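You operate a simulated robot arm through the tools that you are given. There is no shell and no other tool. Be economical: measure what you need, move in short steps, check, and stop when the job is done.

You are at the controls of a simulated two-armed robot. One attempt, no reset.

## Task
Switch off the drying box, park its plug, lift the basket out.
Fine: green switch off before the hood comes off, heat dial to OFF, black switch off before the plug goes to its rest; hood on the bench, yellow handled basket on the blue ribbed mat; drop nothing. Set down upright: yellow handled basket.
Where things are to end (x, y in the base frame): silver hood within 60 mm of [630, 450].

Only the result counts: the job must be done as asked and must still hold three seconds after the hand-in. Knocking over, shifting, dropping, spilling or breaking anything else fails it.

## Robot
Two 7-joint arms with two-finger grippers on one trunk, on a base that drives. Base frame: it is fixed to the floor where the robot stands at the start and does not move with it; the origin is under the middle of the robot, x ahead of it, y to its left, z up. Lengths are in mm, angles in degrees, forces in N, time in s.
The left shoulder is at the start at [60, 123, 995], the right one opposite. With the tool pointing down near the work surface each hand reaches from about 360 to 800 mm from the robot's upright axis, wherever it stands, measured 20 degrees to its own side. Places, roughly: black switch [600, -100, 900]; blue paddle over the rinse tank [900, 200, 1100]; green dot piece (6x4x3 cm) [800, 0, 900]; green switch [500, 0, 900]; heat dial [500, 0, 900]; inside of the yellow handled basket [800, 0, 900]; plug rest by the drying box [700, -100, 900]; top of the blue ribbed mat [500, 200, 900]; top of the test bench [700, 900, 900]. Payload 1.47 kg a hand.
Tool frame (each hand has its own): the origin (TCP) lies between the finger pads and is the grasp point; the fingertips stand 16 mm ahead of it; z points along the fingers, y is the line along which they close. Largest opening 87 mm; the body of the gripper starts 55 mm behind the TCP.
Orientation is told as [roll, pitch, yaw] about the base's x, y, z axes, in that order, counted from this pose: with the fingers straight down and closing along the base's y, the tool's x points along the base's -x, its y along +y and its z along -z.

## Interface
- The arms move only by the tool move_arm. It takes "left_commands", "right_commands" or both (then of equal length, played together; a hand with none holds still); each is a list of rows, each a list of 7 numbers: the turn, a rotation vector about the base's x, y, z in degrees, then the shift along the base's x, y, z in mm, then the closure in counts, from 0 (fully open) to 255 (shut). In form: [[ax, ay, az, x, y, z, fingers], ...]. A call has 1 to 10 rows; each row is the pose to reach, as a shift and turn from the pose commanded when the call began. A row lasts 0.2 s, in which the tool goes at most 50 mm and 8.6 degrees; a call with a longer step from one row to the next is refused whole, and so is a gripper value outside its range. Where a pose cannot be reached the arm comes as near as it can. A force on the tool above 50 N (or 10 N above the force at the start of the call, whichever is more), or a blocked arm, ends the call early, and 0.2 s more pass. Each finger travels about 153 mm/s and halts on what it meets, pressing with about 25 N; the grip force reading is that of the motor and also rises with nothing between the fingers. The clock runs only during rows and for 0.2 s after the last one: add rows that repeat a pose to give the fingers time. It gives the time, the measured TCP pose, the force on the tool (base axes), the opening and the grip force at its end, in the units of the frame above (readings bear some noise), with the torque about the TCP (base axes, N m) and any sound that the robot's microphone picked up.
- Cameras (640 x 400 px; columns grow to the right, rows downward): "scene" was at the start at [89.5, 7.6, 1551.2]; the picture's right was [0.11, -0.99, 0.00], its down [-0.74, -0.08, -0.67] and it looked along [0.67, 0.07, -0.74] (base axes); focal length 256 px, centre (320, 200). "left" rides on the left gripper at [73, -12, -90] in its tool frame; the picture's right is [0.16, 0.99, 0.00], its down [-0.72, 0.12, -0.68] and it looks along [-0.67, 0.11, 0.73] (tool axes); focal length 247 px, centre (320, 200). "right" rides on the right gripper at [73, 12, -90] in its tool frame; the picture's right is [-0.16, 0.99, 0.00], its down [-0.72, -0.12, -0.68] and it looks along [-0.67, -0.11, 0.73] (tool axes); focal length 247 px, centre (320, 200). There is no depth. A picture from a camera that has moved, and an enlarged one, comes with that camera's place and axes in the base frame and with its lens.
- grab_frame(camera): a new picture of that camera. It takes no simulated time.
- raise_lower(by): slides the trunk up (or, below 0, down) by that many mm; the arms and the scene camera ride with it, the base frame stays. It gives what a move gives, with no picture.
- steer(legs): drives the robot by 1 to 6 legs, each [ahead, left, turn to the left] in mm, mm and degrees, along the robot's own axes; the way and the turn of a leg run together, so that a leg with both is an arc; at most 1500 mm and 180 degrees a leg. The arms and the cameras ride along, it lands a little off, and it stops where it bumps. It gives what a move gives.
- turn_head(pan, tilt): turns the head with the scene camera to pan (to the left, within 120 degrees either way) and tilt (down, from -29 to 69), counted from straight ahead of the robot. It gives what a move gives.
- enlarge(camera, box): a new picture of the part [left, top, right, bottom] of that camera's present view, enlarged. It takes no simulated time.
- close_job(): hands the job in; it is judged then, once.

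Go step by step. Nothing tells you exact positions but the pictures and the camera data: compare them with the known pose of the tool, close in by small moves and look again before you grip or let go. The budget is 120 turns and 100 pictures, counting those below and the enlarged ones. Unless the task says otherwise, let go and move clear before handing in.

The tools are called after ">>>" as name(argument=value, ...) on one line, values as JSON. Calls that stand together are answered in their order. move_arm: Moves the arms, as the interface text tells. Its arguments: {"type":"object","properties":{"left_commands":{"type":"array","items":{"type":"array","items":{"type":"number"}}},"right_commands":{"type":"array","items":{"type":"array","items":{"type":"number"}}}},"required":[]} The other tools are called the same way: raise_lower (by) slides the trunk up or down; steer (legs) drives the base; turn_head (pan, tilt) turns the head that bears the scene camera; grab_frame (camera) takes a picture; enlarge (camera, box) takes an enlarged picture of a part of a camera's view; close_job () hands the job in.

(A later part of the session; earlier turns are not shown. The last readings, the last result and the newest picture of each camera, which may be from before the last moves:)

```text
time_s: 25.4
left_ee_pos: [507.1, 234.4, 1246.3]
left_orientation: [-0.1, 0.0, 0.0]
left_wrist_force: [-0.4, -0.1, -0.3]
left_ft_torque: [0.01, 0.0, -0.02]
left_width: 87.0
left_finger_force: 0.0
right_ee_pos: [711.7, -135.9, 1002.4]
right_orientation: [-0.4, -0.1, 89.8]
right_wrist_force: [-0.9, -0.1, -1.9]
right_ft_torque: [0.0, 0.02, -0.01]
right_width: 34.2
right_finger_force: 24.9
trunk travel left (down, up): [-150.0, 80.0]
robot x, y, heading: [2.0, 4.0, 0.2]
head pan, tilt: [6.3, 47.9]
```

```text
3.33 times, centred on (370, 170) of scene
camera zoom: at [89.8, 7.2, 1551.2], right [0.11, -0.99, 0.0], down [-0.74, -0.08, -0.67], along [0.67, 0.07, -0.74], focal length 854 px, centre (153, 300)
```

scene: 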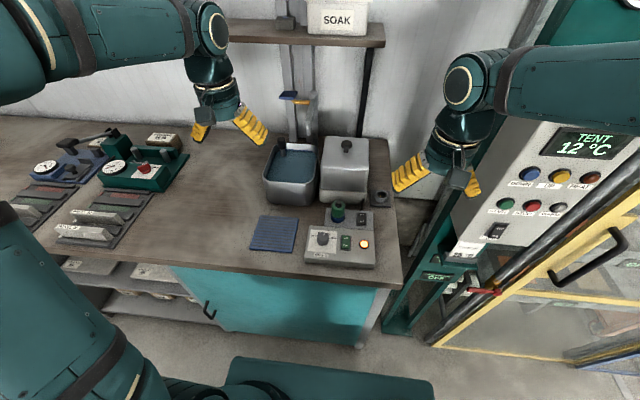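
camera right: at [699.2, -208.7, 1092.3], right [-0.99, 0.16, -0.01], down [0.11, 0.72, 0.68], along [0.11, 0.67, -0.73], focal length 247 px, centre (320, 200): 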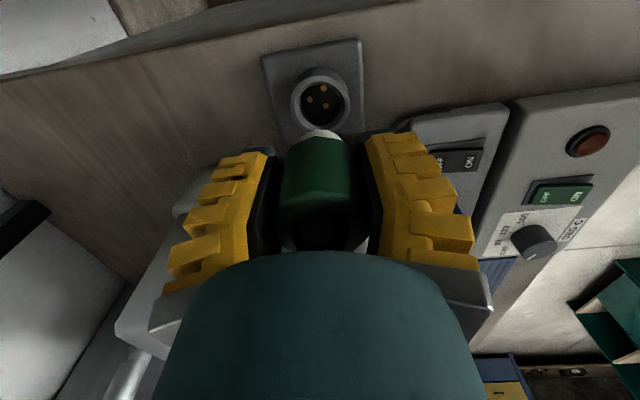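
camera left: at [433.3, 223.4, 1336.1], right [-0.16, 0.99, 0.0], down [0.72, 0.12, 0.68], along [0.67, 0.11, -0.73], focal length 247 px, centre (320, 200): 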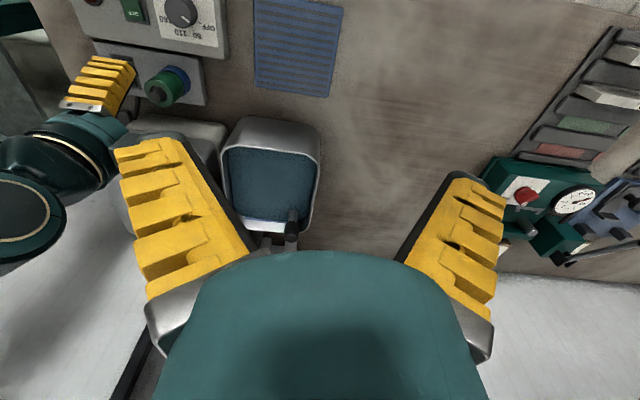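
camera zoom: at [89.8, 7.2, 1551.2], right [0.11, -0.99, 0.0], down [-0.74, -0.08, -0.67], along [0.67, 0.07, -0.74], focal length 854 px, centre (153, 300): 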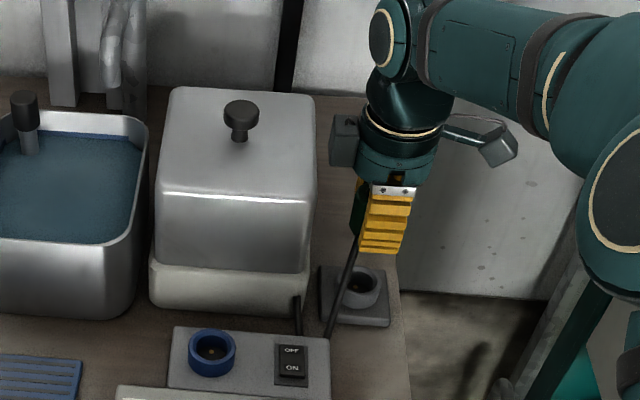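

Comparing pixel positions with the socket view, the ring is ~4 mm farther to -y. I correct and lower part way, then look.

>>> move_arm(right_commands=[[0, 0, 0, -0.5, -4, -15, 255], [0, 0, 0, -0.5, -4, -30, 255], [0, 0, 0, -0.5, -4, -40, 255], [0, 0, 0, -0.5, -4, -40, 255]])

>>> grab_frame(camera="right")

>>> enlarge(camera="scene", box=[340, 150, 410, 220])

```text
time_s: 26.4
left_ee_pos: [505.8, 234.9, 1247.3]
left_orientation: [0.0, 0.1, 0.1]
left_wrist_force: [-0.3, -0.2, 0.2]
left_ft_torque: [0.01, 0.01, -0.02]
left_width: 86.8
left_finger_force: 0.2
right_ee_pos: [710.3, -140.6, 962.7]
right_orientation: [-0.5, -0.1, 89.9]
right_wrist_force: [-0.8, -0.2, -0.8]
right_ft_torque: [-0.01, 0.03, 0.01]
right_width: 34.0
right_finger_force: 24.8
trunk travel left (down, up): [-150.0, 80.0]
robot x, y, heading: [2.6, 0.2, -0.1]
head pan, tilt: [6.3, 47.9]
```

```text
59 pictures are left
camera right: at [697.7, -212.7, 1052.6], right [-0.99, 0.16, -0.01], down [0.11, 0.72, 0.68], along [0.11, 0.67, -0.73], focal length 247 px, centre (320, 200)
```

right: 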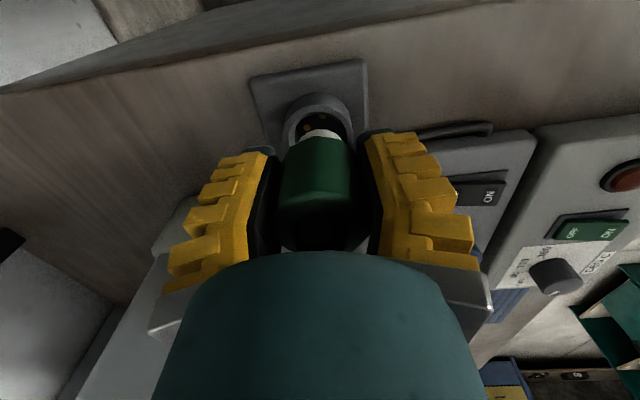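

```text
5.71 times, centred on (375, 185) of scene
camera zoom: at [89.5, 7.6, 1551.2], right [0.11, -0.99, 0.0], down [-0.74, -0.08, -0.67], along [0.67, 0.07, -0.74], focal length 1464 px, centre (6, 286)
```

zoom: 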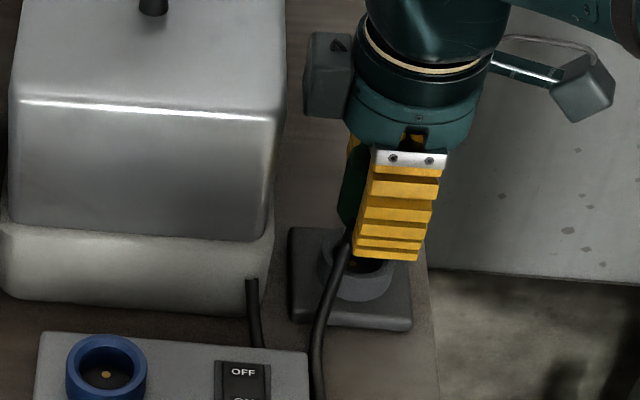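

Aligned over the ring. Lowering into it with small steps.

>>> move_arm(right_commands=[[0, 0, 0, 0.5, 0, -8, 255], [0, 0, 0, 0.5, 0, -14, 255], [0, 0, 0, 0.5, 0, -18, 255], [0, 0, 0, 0.5, 0, -22, 255], [0, 0, 0, 0.5, 0, -25, 255], [0, 0, 0, 0.5, 0, -28, 255], [0, 0, 0, 0.5, 0, -31, 255]])

>>> grab_frame(camera="right")

>>> enlarge(camera="scene", box=[340, 150, 410, 220])

```text
time_s: 28.0
left_ee_pos: [505.8, 234.7, 1246.8]
left_orientation: [0.1, 0.0, -0.1]
left_wrist_force: [-0.4, -0.8, -0.5]
left_ft_torque: [-0.02, -0.02, -0.01]
left_width: 86.9
left_finger_force: 0.2
right_ee_pos: [710.8, -139.4, 930.5]
right_orientation: [-0.4, -0.1, 90.0]
right_wrist_force: [5.2, 3.4, 2.5]
right_ft_torque: [0.12, -0.17, -0.03]
right_width: 34.1
right_finger_force: 25.0
trunk travel left (down, up): [-150.0, 80.0]
robot x, y, heading: [-0.6, -4.1, -0.0]
head pan, tilt: [6.3, 47.9]
```

```text
57 pictures are left
camera right: at [698.4, -211.9, 1021.6], right [-0.99, 0.16, -0.01], down [0.11, 0.72, 0.68], along [0.11, 0.67, -0.73], focal length 247 px, centre (320, 200)
```

right: 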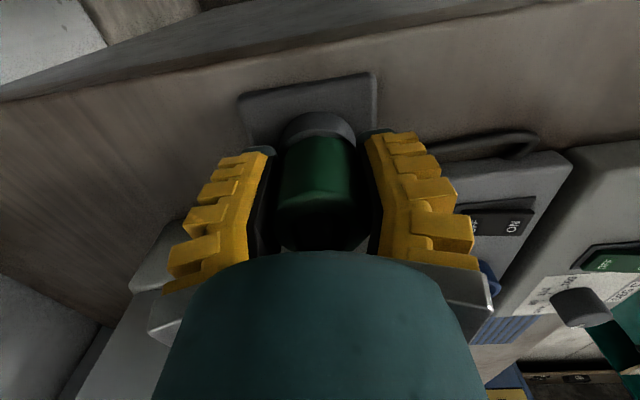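

```text
5.71 times, centred on (375, 185) of scene
camera zoom: at [90.0, 8.1, 1551.2], right [0.11, -0.99, 0.0], down [-0.74, -0.08, -0.67], along [0.67, 0.07, -0.74], focal length 1464 px, centre (6, 286)
```

zoom: 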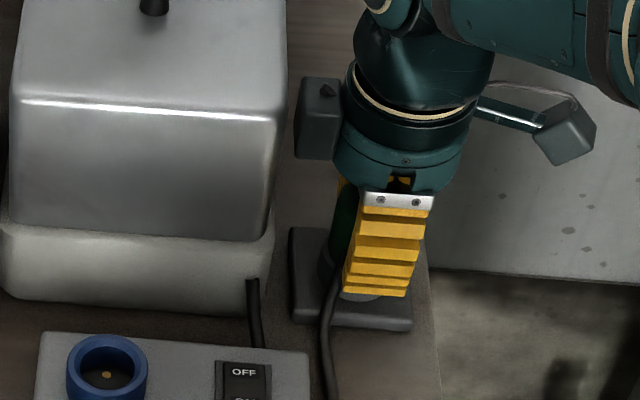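

The nose is in the ring; no bottom contact yet. Continuing down gently.

>>> move_arm(right_commands=[[0, 0, 0, 0, 0, -2, 255], [0, 0, 0, 0, 0, -4, 255], [0, 0, 0, 0, 0, -6, 255], [0, 0, 0, 0, 0, -8, 255], [0, 0, 0, 0, 0, -9, 255]])

>>> grab_frame(camera="right")

```text
time_s: 29.2
left_ee_pos: [505.9, 235.5, 1246.8]
left_orientation: [-0.1, 0.1, 0.0]
left_wrist_force: [0.2, -0.1, 0.3]
left_ft_torque: [-0.01, -0.01, -0.03]
left_width: 86.8
left_finger_force: 0.0
right_ee_pos: [710.7, -138.0, 924.3]
right_orientation: [-0.8, -0.1, 90.0]
right_wrist_force: [11.3, 7.1, 22.7]
right_ft_torque: [0.19, -0.27, 0.17]
right_width: 36.5
right_finger_force: 25.3
trunk travel left (down, up): [-150.0, 80.0]
robot x, y, heading: [-1.0, 0.5, -0.1]
head pan, tilt: [6.3, 47.9]
```

```text
55 pictures are left
camera right: at [697.9, -210.9, 1014.9], right [-0.99, 0.16, -0.01], down [0.11, 0.72, 0.68], along [0.12, 0.67, -0.73], focal length 247 px, centre (320, 200)
```

right: 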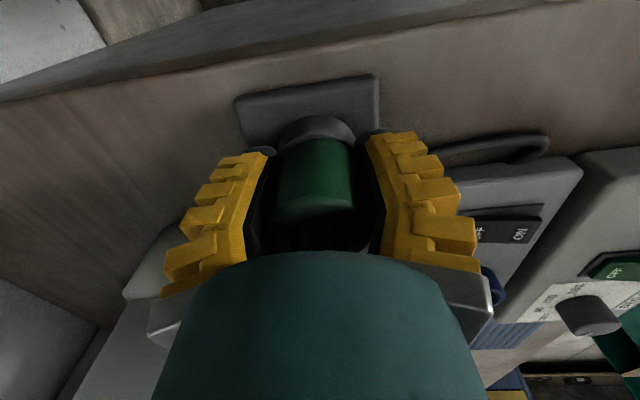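

Seated with ~23 N. I open the fingers and withdraw upward.

>>> move_arm(right_commands=[[0, 0, 0, 0, 0, 2, 150], [0, 0, 0, 0, 0, 2, 60], [0, 0, 0, 0, 0, 2, 60], [0, 0, 0, 0, 0, 35, 60], [0, 0, 0, 0, 0, 75, 60], [0, 0, 0, 0, -30, 110, 60], [0, 0, 0, -30, -60, 130, 60]])

>>> grab_frame(camera="right")

>>> enlarge(camera="scene", box=[290, 120, 400, 230])

```text
time_s: 30.8
left_ee_pos: [506.1, 237.4, 1246.4]
left_orientation: [-0.2, 0.0, 0.0]
left_wrist_force: [-0.5, -0.3, -0.6]
left_ft_torque: [-0.01, -0.01, 0.02]
left_width: 87.1
left_finger_force: 0.1
right_ee_pos: [678.2, -198.8, 1054.1]
right_orientation: [-0.6, 0.0, 89.9]
right_wrist_force: [-0.2, -0.1, 0.1]
right_ft_torque: [0.01, 0.0, 0.0]
right_width: 70.4
right_finger_force: 3.4
trunk travel left (down, up): [-150.0, 80.0]
robot x, y, heading: [5.0, 2.8, -0.1]
head pan, tilt: [6.3, 47.9]
```

```text
54 pictures are left
camera right: at [667.2, -271.1, 1144.1], right [-0.99, 0.16, -0.01], down [0.11, 0.72, 0.68], along [0.11, 0.67, -0.73], focal length 247 px, centre (320, 200)
```

right: 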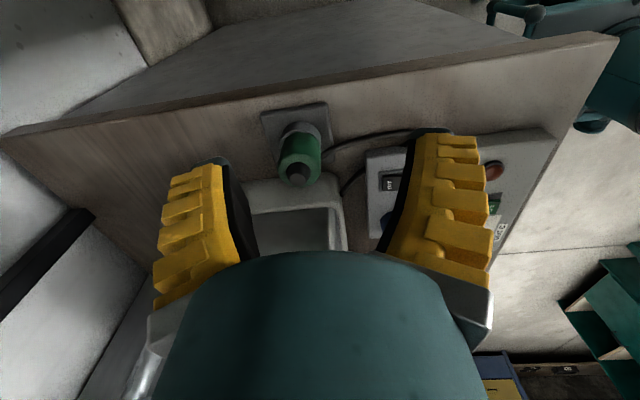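

```text
3.64 times, centred on (345, 175) of scene
camera zoom: at [88.4, 9.4, 1551.3], right [0.11, -0.99, 0.0], down [-0.74, -0.08, -0.67], along [0.67, 0.07, -0.74], focal length 932 px, centre (229, 291)
```

zoom: 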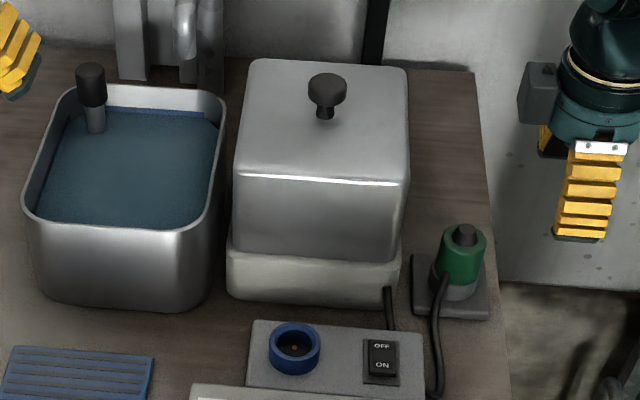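

Plug sits upright in its rest. Next I retract the right hand and drive ~100 mm ahead so the left hand can reach the hood knob (≈840,-3).

>>> move_arm(right_commands=[[0, 0, 0, -15, 0, 40, 60], [0, 0, 0, -40, 0, 80, 60], [0, 0, 0, -75, 0, 110, 60], [0, 0, 0, -115, 0, 135, 60], [0, 0, -8, -155, 0, 150, 60], [0, 0, -16, -195, 0, 160, 60], [0, 0, -24, -230, 0, 160, 60], [0, 0, -32, -250, 0, 160, 60], [0, 0, -40, -260, 0, 160, 60], [0, 0, -48, -260, 0, 160, 60]])

>>> steer(legs=[[90, 0, 0]])

>>> grab_frame(camera="scene")

>>> grab_frame(camera="left")

```text
time_s: 31.7
left_ee_pos: [506.2, 234.8, 1247.1]
left_orientation: [-0.1, -0.2, 0.1]
left_wrist_force: [-0.3, 0.3, 0.9]
left_ft_torque: [-0.02, -0.04, -0.02]
left_width: 87.1
left_finger_force: 0.0
right_ee_pos: [595.2, -200.0, 1168.5]
right_orientation: [-1.3, -0.2, 91.9]
right_wrist_force: [23.2, -5.4, -7.8]
right_ft_torque: [1.41, 2.07, 2.43]
right_width: 70.7
right_finger_force: 3.0
trunk travel left (down, up): [-150.0, 80.0]
robot x, y, heading: [-0.1, 0.6, 0.0]
head pan, tilt: [6.3, 47.9]
stopped in row 4 (right hand): the force on the tool passed its limit at 108 N (the readings are from after the stop); the commanded pose is now the measured one
```

```text
time_s: 32.8
left_ee_pos: [594.5, 244.4, 1246.3]
left_orientation: [-0.5, -0.1, 0.2]
left_wrist_force: [0.4, -0.6, 0.0]
left_ft_torque: [0.0, 0.01, 0.01]
left_width: 87.2
left_finger_force: 0.1
right_ee_pos: [682.8, -188.6, 1172.9]
right_orientation: [-1.3, 0.3, 91.8]
right_wrist_force: [1.1, -0.7, -0.3]
right_ft_torque: [0.01, -0.01, -0.03]
right_width: 70.2
right_finger_force: 2.8
trunk travel left (down, up): [-150.0, 80.0]
robot x, y, heading: [93.0, -2.7, 0.2]
head pan, tilt: [6.3, 47.9]
```

```text
52 pictures are left
camera scene: at [178.9, 17.7, 1551.5], right [0.11, -0.99, 0.01], down [-0.74, -0.09, -0.67], along [0.67, 0.07, -0.74], focal length 256 px, centre (320, 200)
```

scene: 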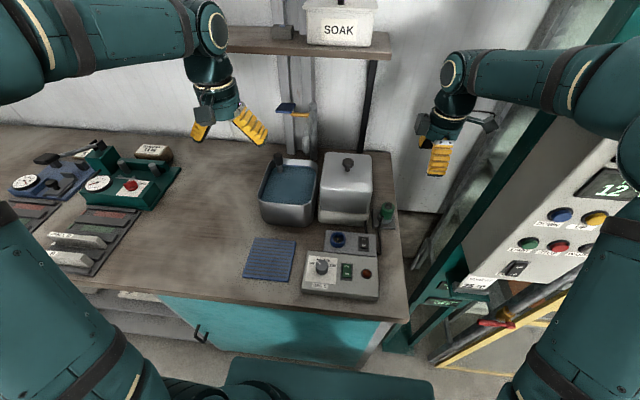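

```text
51 pictures are left
camera left: at [521.9, 233.9, 1335.5], right [-0.16, 0.99, -0.01], down [0.72, 0.12, 0.68], along [0.67, 0.1, -0.73], focal length 247 px, centre (320, 200)
```

left: 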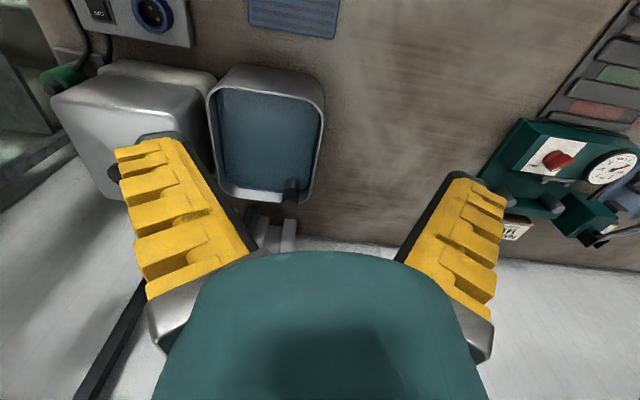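

The right hand touched something while retracting; I check the cabinet panel on the right for any change.

>>> turn_head(pan=-25, tilt=45)

>>> grab_frame(camera="scene")

>>> grab_frame(camera="right")

```text
time_s: 33.8
left_ee_pos: [595.1, 243.2, 1245.6]
left_orientation: [-0.4, -0.2, 0.3]
left_wrist_force: [0.6, 0.0, 0.2]
left_ft_torque: [0.0, 0.01, 0.0]
left_width: 86.8
left_finger_force: 0.1
right_ee_pos: [683.4, -188.7, 1173.9]
right_orientation: [-1.5, 0.2, 91.8]
right_wrist_force: [0.0, 0.2, -0.1]
right_ft_torque: [-0.03, -0.01, 0.04]
right_width: 70.7
right_finger_force: 2.4
trunk travel left (down, up): [-150.0, 80.0]
robot x, y, heading: [91.5, 1.4, 0.0]
head pan, tilt: [-25.0, 45.0]
```

```text
50 pictures are left
camera scene: at [174.2, -25.7, 1555.6], right [-0.42, -0.91, 0.01], down [-0.64, 0.29, -0.71], along [0.64, -0.3, -0.7], focal length 256 px, centre (320, 200)
```

scene: 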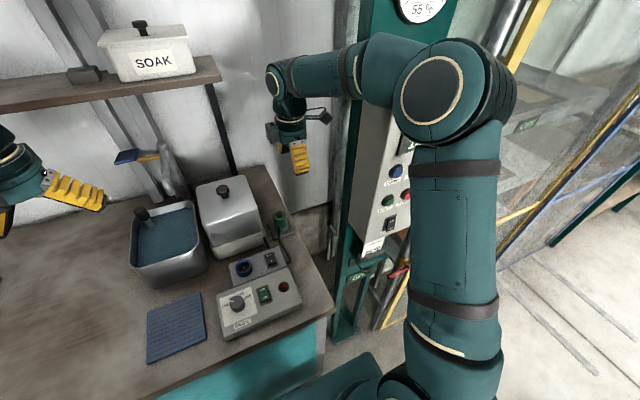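

```text
49 pictures are left
camera right: at [672.1, -260.8, 1264.0], right [-0.99, 0.12, -0.02], down [0.08, 0.73, 0.68], along [0.1, 0.67, -0.73], focal length 247 px, centre (320, 200)
```

right: 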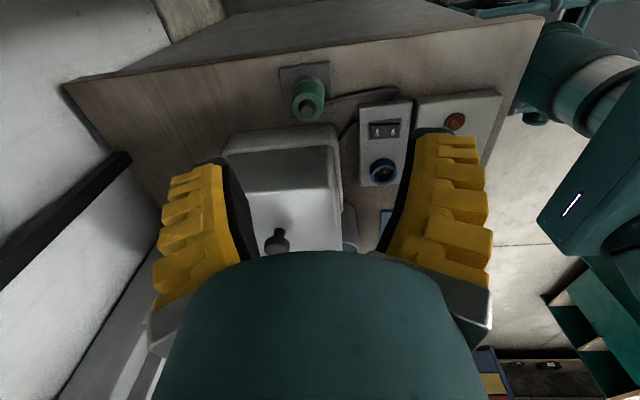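

Nothing on the panel looks changed. The knob top triangulates to ≈(770,-2,1058). I bring the left hand over it.

>>> move_arm(left_commands=[[0, 0, 0, 22, -31, -10, 0], [0, 0, 0, 45, -62, -20, 0], [0, 0, 0, 68, -95, -30, 0], [0, 0, 0, 92, -128, -45, 0], [0, 0, 0, 116, -162, -60, 0], [0, 0, 0, 140, -196, -78, 0], [0, 0, 0, 160, -225, -95, 0], [0, 0, 0, 175, -245, -110, 0]])

>>> grab_frame(camera="left")

>>> grab_frame(camera="right")

>>> grab_frame(camera="scene")

```text
time_s: 35.6
left_ee_pos: [770.5, -2.2, 1136.9]
left_orientation: [-0.4, 0.0, 0.3]
left_wrist_force: [-1.2, 0.8, 0.1]
left_ft_torque: [0.03, -0.01, 0.01]
left_width: 87.1
left_finger_force: 0.1
right_ee_pos: [683.2, -187.5, 1173.3]
right_orientation: [-1.2, 0.2, 91.9]
right_wrist_force: [0.1, 0.0, 0.8]
right_ft_torque: [0.01, 0.01, -0.01]
right_width: 70.4
right_finger_force: 2.9
trunk travel left (down, up): [-150.0, 80.0]
robot x, y, heading: [87.3, -3.2, 0.0]
head pan, tilt: [-25.0, 45.0]
```

```text
48 pictures are left
camera left: at [696.8, -13.0, 1226.9], right [-0.16, 0.99, -0.01], down [0.72, 0.12, 0.68], along [0.67, 0.11, -0.73], focal length 247 px, centre (320, 200)
```

left: 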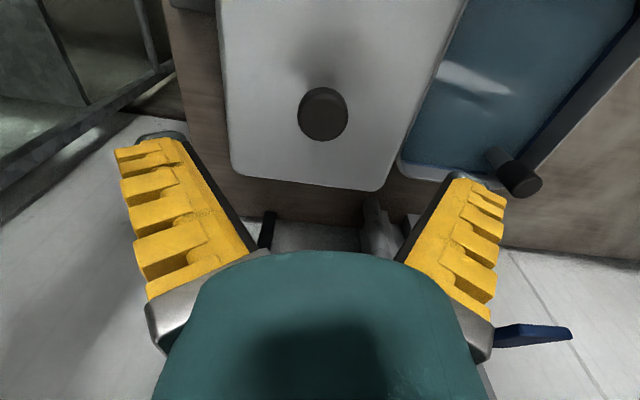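

```text
47 pictures are left
camera right: at [671.8, -260.9, 1263.6], right [-0.99, 0.13, -0.02], down [0.08, 0.73, 0.68], along [0.1, 0.67, -0.73], focal length 247 px, centre (320, 200)
```

right: 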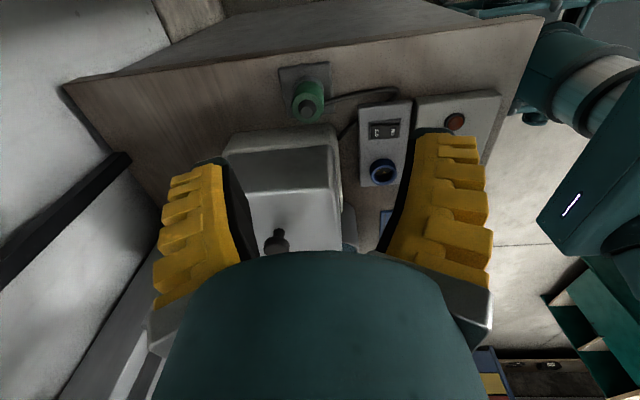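

```text
46 pictures are left
camera scene: at [173.9, -25.5, 1555.5], right [-0.42, -0.91, 0.01], down [-0.64, 0.29, -0.71], along [0.64, -0.3, -0.7], focal length 256 px, centre (320, 200)
```

scene: 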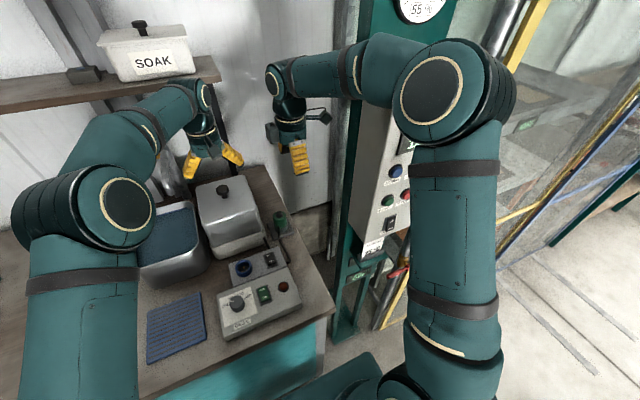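

Knob head refined to ≈(772,0.5), top ≈1052. Lowering the left hand around it in view of force, then closing.

>>> move_arm(left_commands=[[0, 0, 0, 1.5, 2, -40, 0], [0, 0, 0, 1.5, 2, -75, 0], [0, 0, 0, 1.5, 2, -88, 0], [0, 0, 0, 1.5, 2, -91, 0], [0, 0, 0, 1.5, 2, -91, 100], [0, 0, 0, 1.5, 2, -91, 200], [0, 0, 0, 1.5, 2, -91, 230], [0, 0, 0, 1.5, 2, -91, 230]])

>>> grab_frame(camera="left")

>>> enlarge(camera="scene", box=[150, 110, 270, 230])

```text
time_s: 37.4
left_ee_pos: [773.2, -0.8, 1050.9]
left_orientation: [-0.5, -0.5, 0.1]
left_wrist_force: [1.0, 5.0, 41.5]
left_ft_torque: [0.59, 0.14, -0.07]
left_width: 63.5
left_finger_force: 24.9
right_ee_pos: [683.7, -188.7, 1173.5]
right_orientation: [-1.3, 0.2, 91.9]
right_wrist_force: [0.3, -0.2, -0.3]
right_ft_torque: [-0.01, -0.01, 0.03]
right_width: 70.4
right_finger_force: 2.8
trunk travel left (down, up): [-150.0, 80.0]
robot x, y, heading: [92.3, 1.3, 0.3]
head pan, tilt: [-25.0, 45.0]
```

```text
45 pictures are left
camera left: at [698.6, -10.4, 1139.7], right [-0.16, 0.99, -0.01], down [0.72, 0.13, 0.69], along [0.68, 0.1, -0.73], focal length 247 px, centre (320, 200)
```

left: 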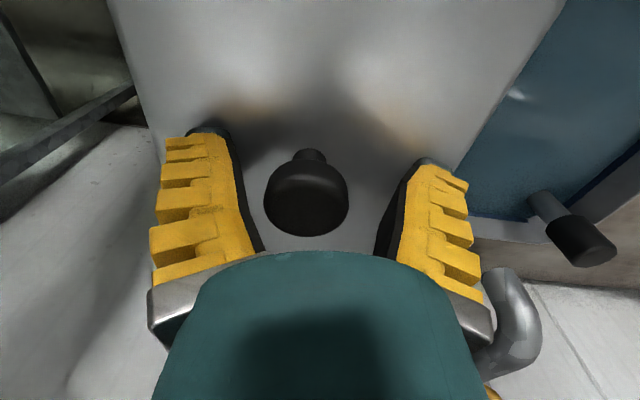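

```text
3.33 times, centred on (210, 170) of scene
camera zoom: at [173.5, -25.6, 1555.7], right [-0.42, -0.91, 0.01], down [-0.64, 0.29, -0.71], along [0.64, -0.3, -0.7], focal length 854 px, centre (687, 300)
```

zoom: 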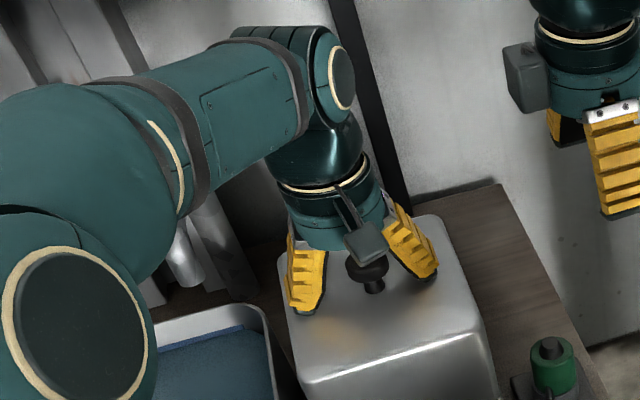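

The fingertips touched the hood top (≈1035), so the knob is taller than I took it. I raise to z≈1058, re-centre slightly and close on the knob head.

>>> move_arm(left_commands=[[0, 0, 0, 0, 0, 6, 100], [0, 0, 0, -2, -3, 12, 70], [0, 0, 0, -2, -3, 12, 130], [0, 0, 0, -2, -3, 12, 200], [0, 0, 0, -2, -3, 12, 240], [0, 0, 0, -2, -3, 12, 240]])

>>> grab_frame(camera="left")

>>> enlarge(camera="scene", box=[150, 130, 290, 270])

```text
time_s: 38.8
left_ee_pos: [769.6, -4.1, 1057.7]
left_orientation: [-0.4, 0.0, 0.3]
left_wrist_force: [0.8, -0.1, -1.7]
left_ft_torque: [0.06, -0.09, -0.01]
left_width: 24.7
left_finger_force: 25.4
right_ee_pos: [683.5, -189.0, 1172.7]
right_orientation: [-1.3, 0.2, 91.9]
right_wrist_force: [0.4, 0.3, -0.1]
right_ft_torque: [-0.01, 0.0, -0.03]
right_width: 70.5
right_finger_force: 2.5
trunk travel left (down, up): [-150.0, 80.0]
robot x, y, heading: [92.8, 2.5, 0.4]
head pan, tilt: [-25.0, 45.0]
```

```text
43 pictures are left
camera left: at [696.3, -13.8, 1147.7], right [-0.16, 0.99, -0.01], down [0.72, 0.12, 0.68], along [0.67, 0.1, -0.73], focal length 247 px, centre (320, 200)
```

left: 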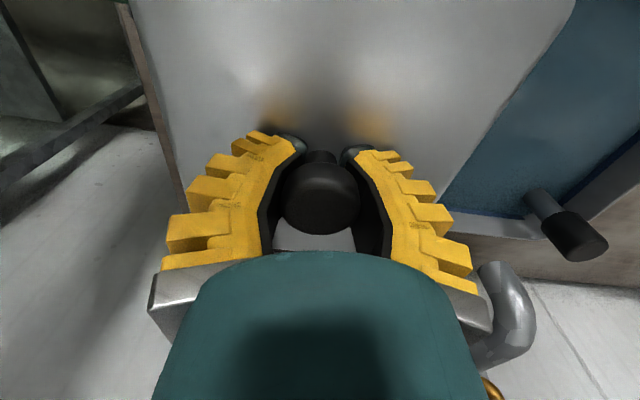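

```text
2.86 times, centred on (220, 200) of scene
camera zoom: at [173.8, -25.4, 1555.5], right [-0.42, -0.91, 0.01], down [-0.64, 0.29, -0.71], along [0.64, -0.3, -0.7], focal length 732 px, centre (606, 200)
```

zoom: 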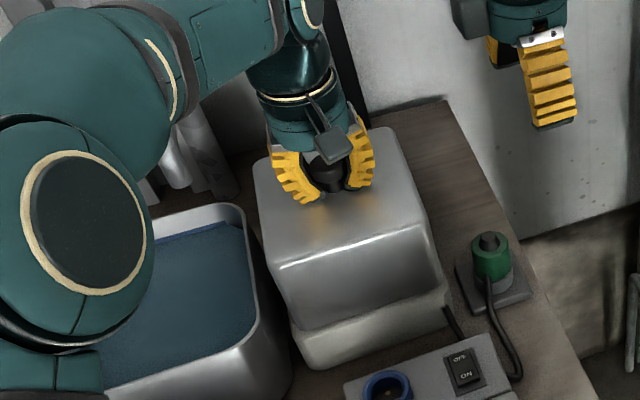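

The knob is gripped firmly (fingers hook under the head). Lifting straight up.

>>> move_arm(left_commands=[[0, 0, 0, 0, 0, 5, 255], [0, 0, 0, 0, 0, 15, 255], [0, 0, 0, 0, 0, 30, 255], [0, 0, 0, 0, 0, 50, 255], [0, 0, 0, 0, 0, 70, 255], [0, 0, 0, 0, 0, 90, 255], [0, 0, 0, 0, 0, 110, 255], [0, 0, 0, 0, 0, 130, 255], [0, 0, 0, 0, 0, 150, 255], [0, 0, 0, 0, 0, 160, 255]])

>>> grab_frame(camera="scene")

>>> grab_frame(camera="right")

```text
time_s: 41.0
left_ee_pos: [769.1, -3.3, 1217.9]
left_orientation: [-0.3, -0.2, 0.2]
left_wrist_force: [0.3, -0.4, -2.3]
left_ft_torque: [0.04, 0.02, 0.01]
left_width: 24.6
left_finger_force: 24.6
right_ee_pos: [684.8, -189.3, 1174.1]
right_orientation: [-1.5, 0.2, 91.9]
right_wrist_force: [0.7, -0.4, 0.0]
right_ft_torque: [0.01, -0.01, 0.02]
right_width: 70.5
right_finger_force: 3.1
trunk travel left (down, up): [-150.0, 80.0]
robot x, y, heading: [94.5, 1.4, 0.1]
head pan, tilt: [-25.0, 45.0]
```

```text
41 pictures are left
camera scene: at [173.8, -25.5, 1555.6], right [-0.42, -0.91, 0.01], down [-0.64, 0.29, -0.71], along [0.64, -0.3, -0.7], focal length 256 px, centre (320, 200)
```

scene: 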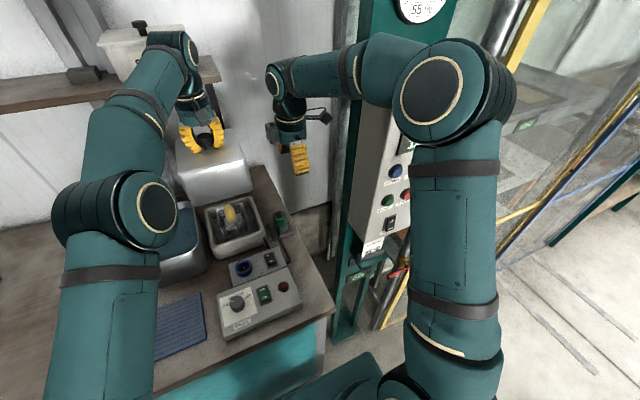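

```text
40 pictures are left
camera right: at [671.7, -261.0, 1263.7], right [-0.99, 0.13, -0.02], down [0.08, 0.73, 0.68], along [0.1, 0.67, -0.73], focal length 247 px, centre (320, 200)
```

right: 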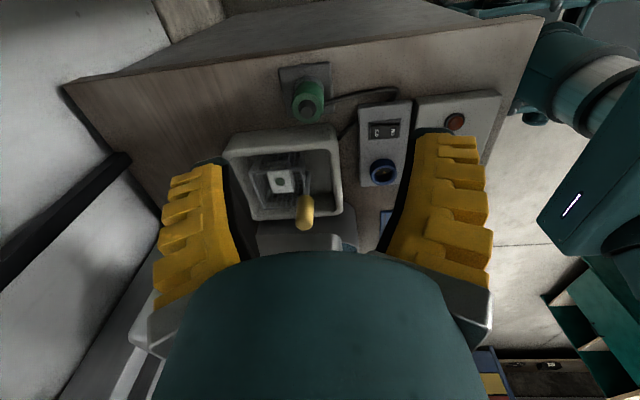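

The hood is off; inside is a wire basket with an upright yellow handle. I carry the hood back and to the left toward (630,450).

>>> move_arm(left_commands=[[0, 0, 0, -20, 0, 0, 255], [0, 0, 0, -50, 10, 0, 255], [0, 0, 0, -80, 30, 0, 255], [0, 0, 0, -105, 60, 0, 255], [0, 0, 0, -120, 98, 0, 255], [0, 0, 0, -130, 140, 0, 255], [0, 0, 0, -138, 182, 0, 255], [0, 0, 0, -140, 224, 0, 255], [0, 0, 0, -140, 266, 0, 255], [0, 0, 0, -140, 300, 0, 255]])

>>> turn_head(pan=25, tilt=48)

>>> grab_frame(camera="scene")

```text
time_s: 43.2
left_ee_pos: [627.4, 297.6, 1215.4]
left_orientation: [-0.4, 0.0, 0.1]
left_wrist_force: [0.6, 0.0, -1.6]
left_ft_torque: [-0.01, -0.01, -0.02]
left_width: 24.0
left_finger_force: 24.8
right_ee_pos: [682.6, -189.7, 1173.1]
right_orientation: [-1.3, 0.2, 91.9]
right_wrist_force: [0.5, 0.1, -0.6]
right_ft_torque: [0.0, -0.01, -0.05]
right_width: 70.1
right_finger_force: 2.9
trunk travel left (down, up): [-150.0, 80.0]
robot x, y, heading: [88.5, 4.7, 0.2]
head pan, tilt: [-25.0, 45.0]
```

```text
time_s: 44.4
left_ee_pos: [628.8, 298.5, 1214.8]
left_orientation: [-0.4, 0.0, 0.2]
left_wrist_force: [0.2, 0.1, -2.7]
left_ft_torque: [0.03, -0.01, -0.01]
left_width: 24.0
left_finger_force: 24.8
right_ee_pos: [683.3, -189.3, 1174.0]
right_orientation: [-1.3, 0.2, 91.8]
right_wrist_force: [-0.3, -0.7, -0.4]
right_ft_torque: [0.0, 0.01, -0.01]
right_width: 70.7
right_finger_force: 2.7
trunk travel left (down, up): [-150.0, 80.0]
robot x, y, heading: [91.1, -0.1, 0.1]
head pan, tilt: [25.0, 48.0]
```

```text
39 pictures are left
camera scene: at [171.4, 42.1, 1550.9], right [0.42, -0.91, 0.01], down [-0.67, -0.32, -0.67], along [0.61, 0.28, -0.74], focal length 256 px, centre (320, 200)
```

scene: 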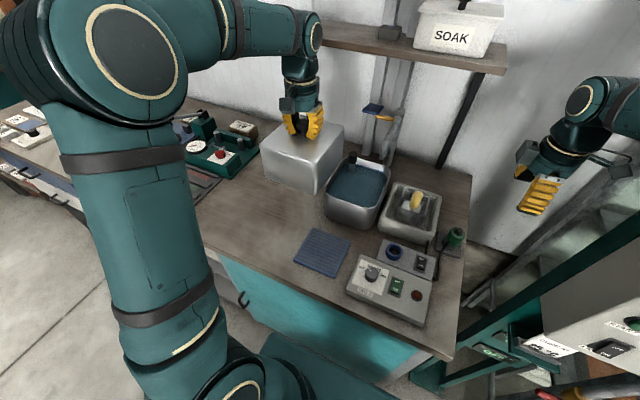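

Clear spot ahead at (630,450). Moving over and lowering in part.

>>> move_arm(left_commands=[[0, 0, 0, 0, 40, 0, 255], [0, 0, 0, 1, 80, 0, 255], [0, 0, 0, 1, 120, 0, 255], [0, 0, 0, 1, 150, 0, 255], [0, 0, 0, 1, 151, -40, 255], [0, 0, 0, 1, 151, -80, 255], [0, 0, 0, 1, 151, -120, 255], [0, 0, 0, 1, 151, -150, 255], [0, 0, 0, 1, 151, -170, 255], [0, 0, 0, 1, 151, -170, 255]])

>>> grab_frame(camera="scene")

>>> grab_frame(camera="left")

```text
time_s: 46.5
left_ee_pos: [630.2, 446.7, 1046.4]
left_orientation: [-0.5, -0.1, 0.3]
left_wrist_force: [0.7, -0.4, -2.4]
left_ft_torque: [0.0, -0.02, 0.01]
left_width: 23.7
left_finger_force: 25.0
right_ee_pos: [682.8, -189.2, 1174.0]
right_orientation: [-1.4, 0.2, 91.9]
right_wrist_force: [1.1, -0.3, 0.7]
right_ft_torque: [0.01, 0.02, -0.02]
right_width: 70.4
right_finger_force: 2.5
trunk travel left (down, up): [-150.0, 80.0]
robot x, y, heading: [87.1, 0.6, 0.3]
head pan, tilt: [25.0, 48.0]
```

```text
38 pictures are left
camera scene: at [171.3, 42.1, 1550.9], right [0.42, -0.91, 0.01], down [-0.67, -0.32, -0.67], along [0.61, 0.28, -0.74], focal length 256 px, centre (320, 200)
```

scene: 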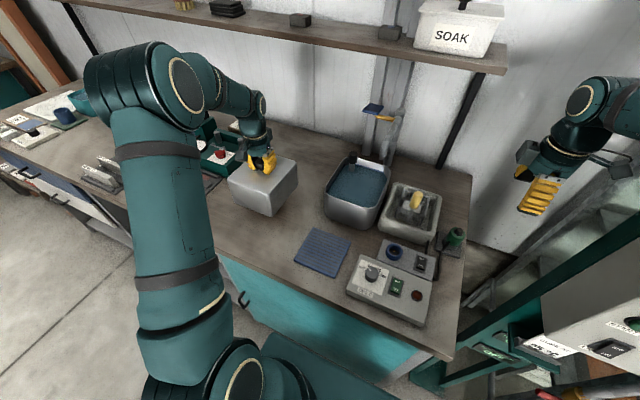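

```text
37 pictures are left
camera left: at [557.0, 436.8, 1135.7], right [-0.16, 0.99, -0.01], down [0.72, 0.12, 0.68], along [0.67, 0.1, -0.73], focal length 247 px, centre (320, 200)
```

left: 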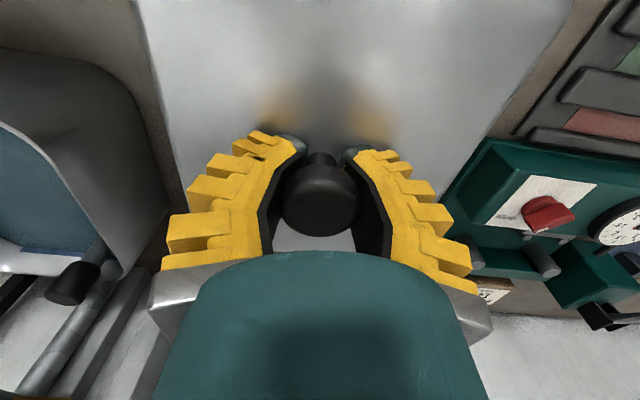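

Plenty of room around. Lowering the hood slowly to the bench.

>>> move_arm(left_commands=[[0, 0, 0, 0, 3, -15, 255], [0, 0, 0, 0, 3, -25, 255], [0, 0, 0, 0, 3, -32, 255], [0, 0, 0, 0, 3, -38, 255], [0, 0, 0, 0, 3, -43, 255], [0, 0, 0, 0, 3, -47, 255], [0, 0, 0, 0, 3, -51, 255], [0, 0, 0, 0, 3, -54, 255]])

>>> enlarge(camera="scene", box=[200, 110, 340, 250])

```text
time_s: 48.4
left_ee_pos: [630.1, 451.1, 993.2]
left_orientation: [-0.4, -0.2, 0.2]
left_wrist_force: [-4.0, -2.1, 10.1]
left_ft_torque: [0.17, -0.52, -0.05]
left_width: 23.9
left_finger_force: 25.1
right_ee_pos: [682.0, -188.2, 1173.4]
right_orientation: [-1.2, 0.2, 91.9]
right_wrist_force: [0.1, -0.3, -0.1]
right_ft_torque: [0.0, 0.0, 0.03]
right_width: 70.6
right_finger_force: 2.2
trunk travel left (down, up): [-150.0, 80.0]
robot x, y, heading: [90.1, -0.7, 0.2]
head pan, tilt: [25.0, 48.0]
```

```text
2.86 times, centred on (270, 180) of scene
camera zoom: at [170.9, 41.8, 1551.1], right [0.43, -0.91, 0.01], down [-0.67, -0.32, -0.67], along [0.61, 0.28, -0.74], focal length 732 px, centre (463, 257)
```

zoom: 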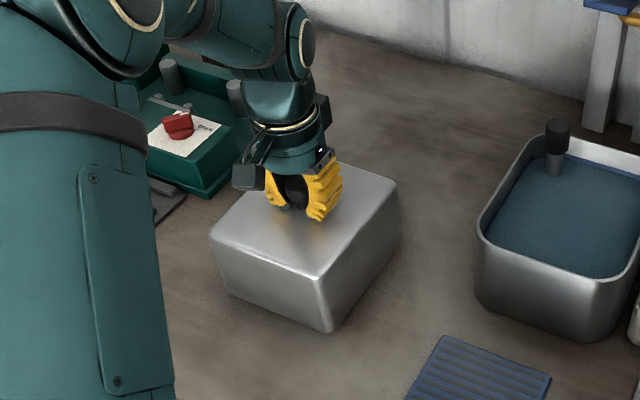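

Bench contact felt (10 N). Settling 2 mm more, then opening and withdrawing up.

>>> move_arm(left_commands=[[0, 0, 0, 0, 0, -2, 255], [0, 0, 0, 0, 0, -2, 200], [0, 0, 0, 0, 0, -2, 120], [0, 0, 0, 0, 0, -2, 40], [0, 0, 0, 0, 0, -2, 0], [0, 0, 0, 0, 0, 5, 0], [0, 0, 0, 0, 0, 40, 0], [0, 0, 0, 0, 0, 80, 0], [0, 0, 0, 0, 0, 125, 0], [0, 0, 0, 0, 0, 165, 0]])

>>> enlarge(camera="scene", box=[200, 110, 340, 250])

>>> enlarge(camera="scene", box=[360, 160, 480, 280])

```text
time_s: 50.5
left_ee_pos: [628.8, 452.1, 1157.0]
left_orientation: [-0.3, -0.1, 0.2]
left_wrist_force: [-0.2, 0.6, 0.0]
left_ft_torque: [0.0, 0.01, 0.02]
left_width: 87.1
left_finger_force: 0.1
right_ee_pos: [683.2, -189.2, 1173.6]
right_orientation: [-1.3, 0.1, 91.9]
right_wrist_force: [-0.1, 0.3, -0.3]
right_ft_torque: [0.01, 0.0, -0.01]
right_width: 70.3
right_finger_force: 2.9
trunk travel left (down, up): [-150.0, 80.0]
robot x, y, heading: [91.9, -0.3, 0.1]
head pan, tilt: [25.0, 48.0]
```

```text
2.86 times, centred on (270, 180) of scene
camera zoom: at [171.2, 42.1, 1550.9], right [0.42, -0.91, 0.01], down [-0.67, -0.32, -0.67], along [0.61, 0.28, -0.74], focal length 732 px, centre (463, 257)
```

zoom: 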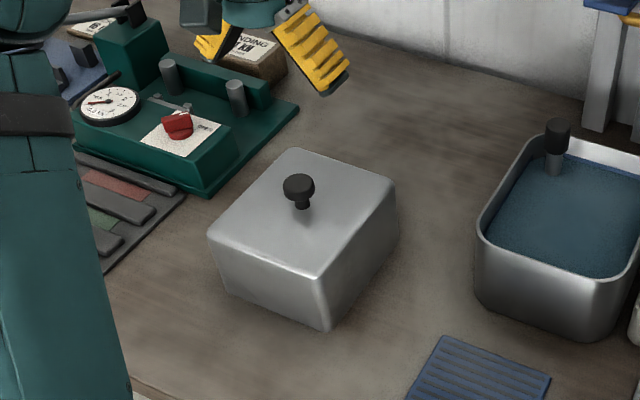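

```text
3.33 times, centred on (420, 220) of scene
camera zoom: at [171.2, 42.1, 1550.9], right [0.42, -0.91, 0.01], down [-0.67, -0.32, -0.67], along [0.61, 0.28, -0.74], focal length 854 px, centre (-13, 133)
```

zoom: 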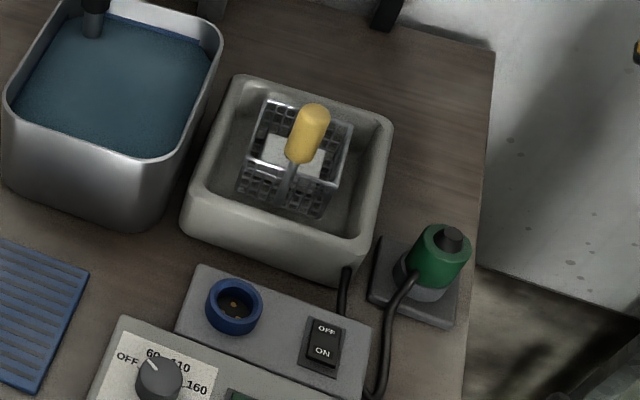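

The hood stands upright at (630,451). Now I bring the left hand over the drying box to examine the basket and its handle.

>>> move_arm(left_commands=[[0, 0, 0, 12, -45, 0, 0], [0, 0, 0, 24, -90, 0, 0], [0, 0, 0, 36, -135, 0, 0], [0, 0, 0, 48, -180, 0, 0], [0, 0, 0, 60, -225, 0, 0], [0, 0, 0, 72, -270, 0, 0], [0, 0, 0, 84, -315, 0, 0], [0, 0, 0, 96, -360, 0, 0], [0, 0, 0, 108, -405, 0, 0], [0, 0, 0, 120, -450, 0, 0]])

>>> grab_frame(camera="left")

>>> enlarge(camera="right", box=[210, 110, 360, 260])

```text
time_s: 52.8
left_ee_pos: [749.6, 1.9, 1161.4]
left_orientation: [-0.4, -0.1, 0.2]
left_wrist_force: [-0.6, 0.0, -0.8]
left_ft_torque: [0.0, -0.02, 0.04]
left_width: 87.1
left_finger_force: 0.2
right_ee_pos: [682.4, -189.6, 1174.1]
right_orientation: [-1.2, 0.2, 92.0]
right_wrist_force: [0.3, -0.2, -1.1]
right_ft_torque: [-0.02, 0.0, -0.01]
right_width: 70.6
right_finger_force: 3.2
trunk travel left (down, up): [-150.0, 80.0]
robot x, y, heading: [89.5, 0.5, 0.5]
head pan, tilt: [25.0, 48.0]
```

```text
33 pictures are left
camera left: at [676.4, -8.9, 1250.4], right [-0.16, 0.99, -0.01], down [0.72, 0.12, 0.68], along [0.67, 0.11, -0.73], focal length 247 px, centre (320, 200)
```

left: 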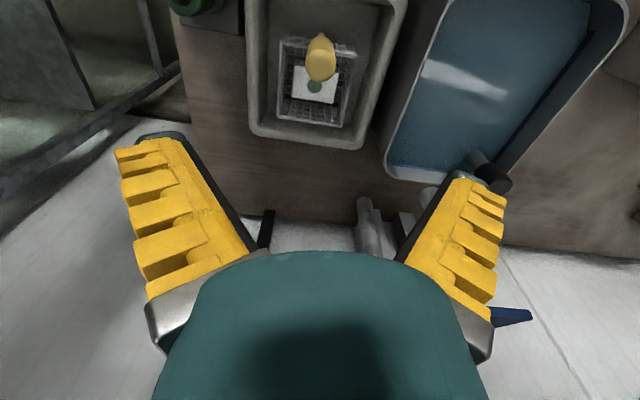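

```text
2.67 times, centred on (285, 185) of right
camera zoom: at [671.5, -261.1, 1263.8], right [-0.99, 0.13, -0.02], down [0.08, 0.73, 0.68], along [0.1, 0.67, -0.73], focal length 659 px, centre (413, 240)
```

zoom: 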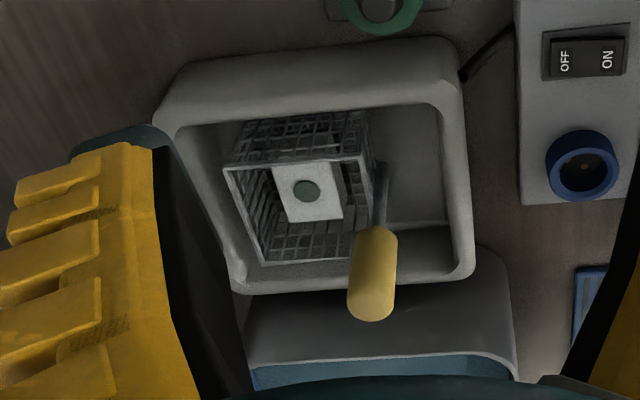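

Handle is a vertical yellow grip at ≈(733,2), z≈973–1030, on the near side of the basket. I descend to just above it and check.

>>> move_arm(left_commands=[[0, 0, 0, -10, 0, -35, 0], [0, 0, 0, -16, 0, -70, 0], [0, 0, 0, -16, 0, -98, 0], [0, 0, 0, -16, 0, -98, 0]])

>>> grab_frame(camera="left")

>>> enlarge(camera="right", box=[210, 110, 360, 260])

```text
time_s: 53.8
left_ee_pos: [734.0, 1.3, 1062.8]
left_orientation: [-0.4, 0.0, 0.3]
left_wrist_force: [-0.2, 0.1, -0.2]
left_ft_torque: [0.02, 0.02, 0.04]
left_width: 86.9
left_finger_force: 0.1
right_ee_pos: [683.3, -187.7, 1173.9]
right_orientation: [-1.2, 0.2, 91.8]
right_wrist_force: [-0.6, 0.9, -0.1]
right_ft_torque: [0.02, 0.01, -0.01]
right_width: 70.5
right_finger_force: 3.3
trunk travel left (down, up): [-150.0, 80.0]
robot x, y, heading: [93.7, -2.2, 0.0]
head pan, tilt: [25.0, 48.0]
```

```text
31 pictures are left
camera left: at [661.0, -9.3, 1151.4], right [-0.16, 0.99, -0.01], down [0.72, 0.12, 0.68], along [0.67, 0.1, -0.73], focal length 247 px, centre (320, 200)
```

left: 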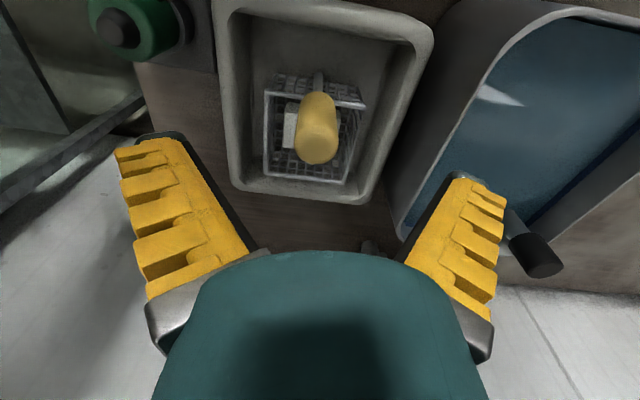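

```text
2.67 times, centred on (285, 185) of right
camera zoom: at [671.5, -261.1, 1263.8], right [-0.99, 0.13, -0.02], down [0.08, 0.73, 0.68], along [0.1, 0.67, -0.73], focal length 659 px, centre (413, 240)
```

zoom: 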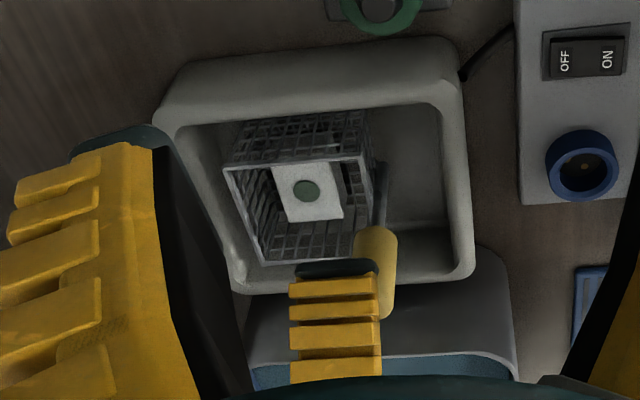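

Centred over the handle. Descending to z≈1002 and closing on it.

>>> move_arm(left_commands=[[0, 0, 0, -2, -1, -25, 0], [0, 0, 0, -2, -1, -50, 0], [0, 0, 0, -2, -1, -61, 0], [0, 0, 0, -2, -1, -61, 100], [0, 0, 0, -2, -1, -61, 200], [0, 0, 0, -2, -1, -61, 255], [0, 0, 0, -2, -1, -61, 255]])

>>> grab_frame(camera="left")

>>> enlarge(camera="right", box=[210, 110, 360, 260])

```text
time_s: 55.4
left_ee_pos: [733.1, -0.5, 1002.1]
left_orientation: [-0.4, -0.3, 0.3]
left_wrist_force: [0.5, -0.1, 4.3]
left_ft_torque: [0.0, -0.58, -0.02]
left_width: 19.2
left_finger_force: 24.3
right_ee_pos: [682.8, -190.3, 1172.9]
right_orientation: [-1.2, 0.2, 92.0]
right_wrist_force: [-0.1, -0.4, -0.1]
right_ft_torque: [0.01, 0.03, -0.01]
right_width: 70.3
right_finger_force: 2.3
trunk travel left (down, up): [-150.0, 80.0]
robot x, y, heading: [91.4, -1.4, 0.2]
head pan, tilt: [25.0, 48.0]
```

```text
29 pictures are left
camera left: at [659.5, -10.9, 1091.2], right [-0.16, 0.99, -0.01], down [0.72, 0.12, 0.68], along [0.67, 0.1, -0.73], focal length 247 px, centre (320, 200)
```

left: 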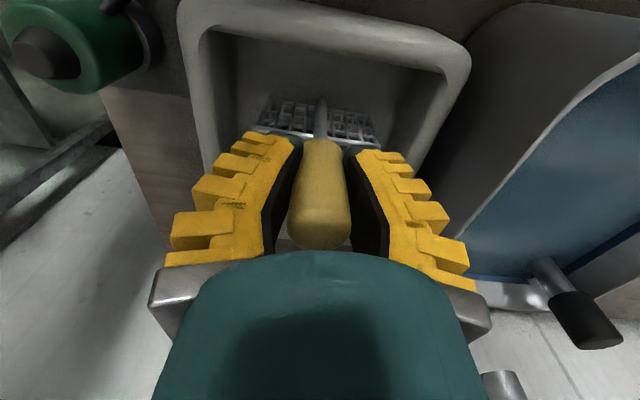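

```text
2.67 times, centred on (285, 185) of right
camera zoom: at [671.5, -261.1, 1263.8], right [-0.99, 0.13, -0.02], down [0.08, 0.73, 0.68], along [0.1, 0.67, -0.73], focal length 659 px, centre (413, 240)
```

zoom: 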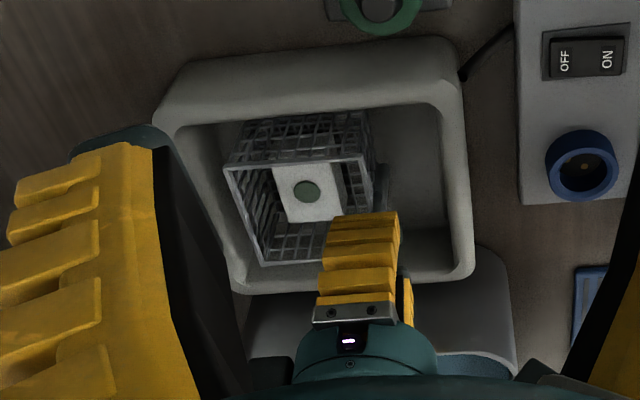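

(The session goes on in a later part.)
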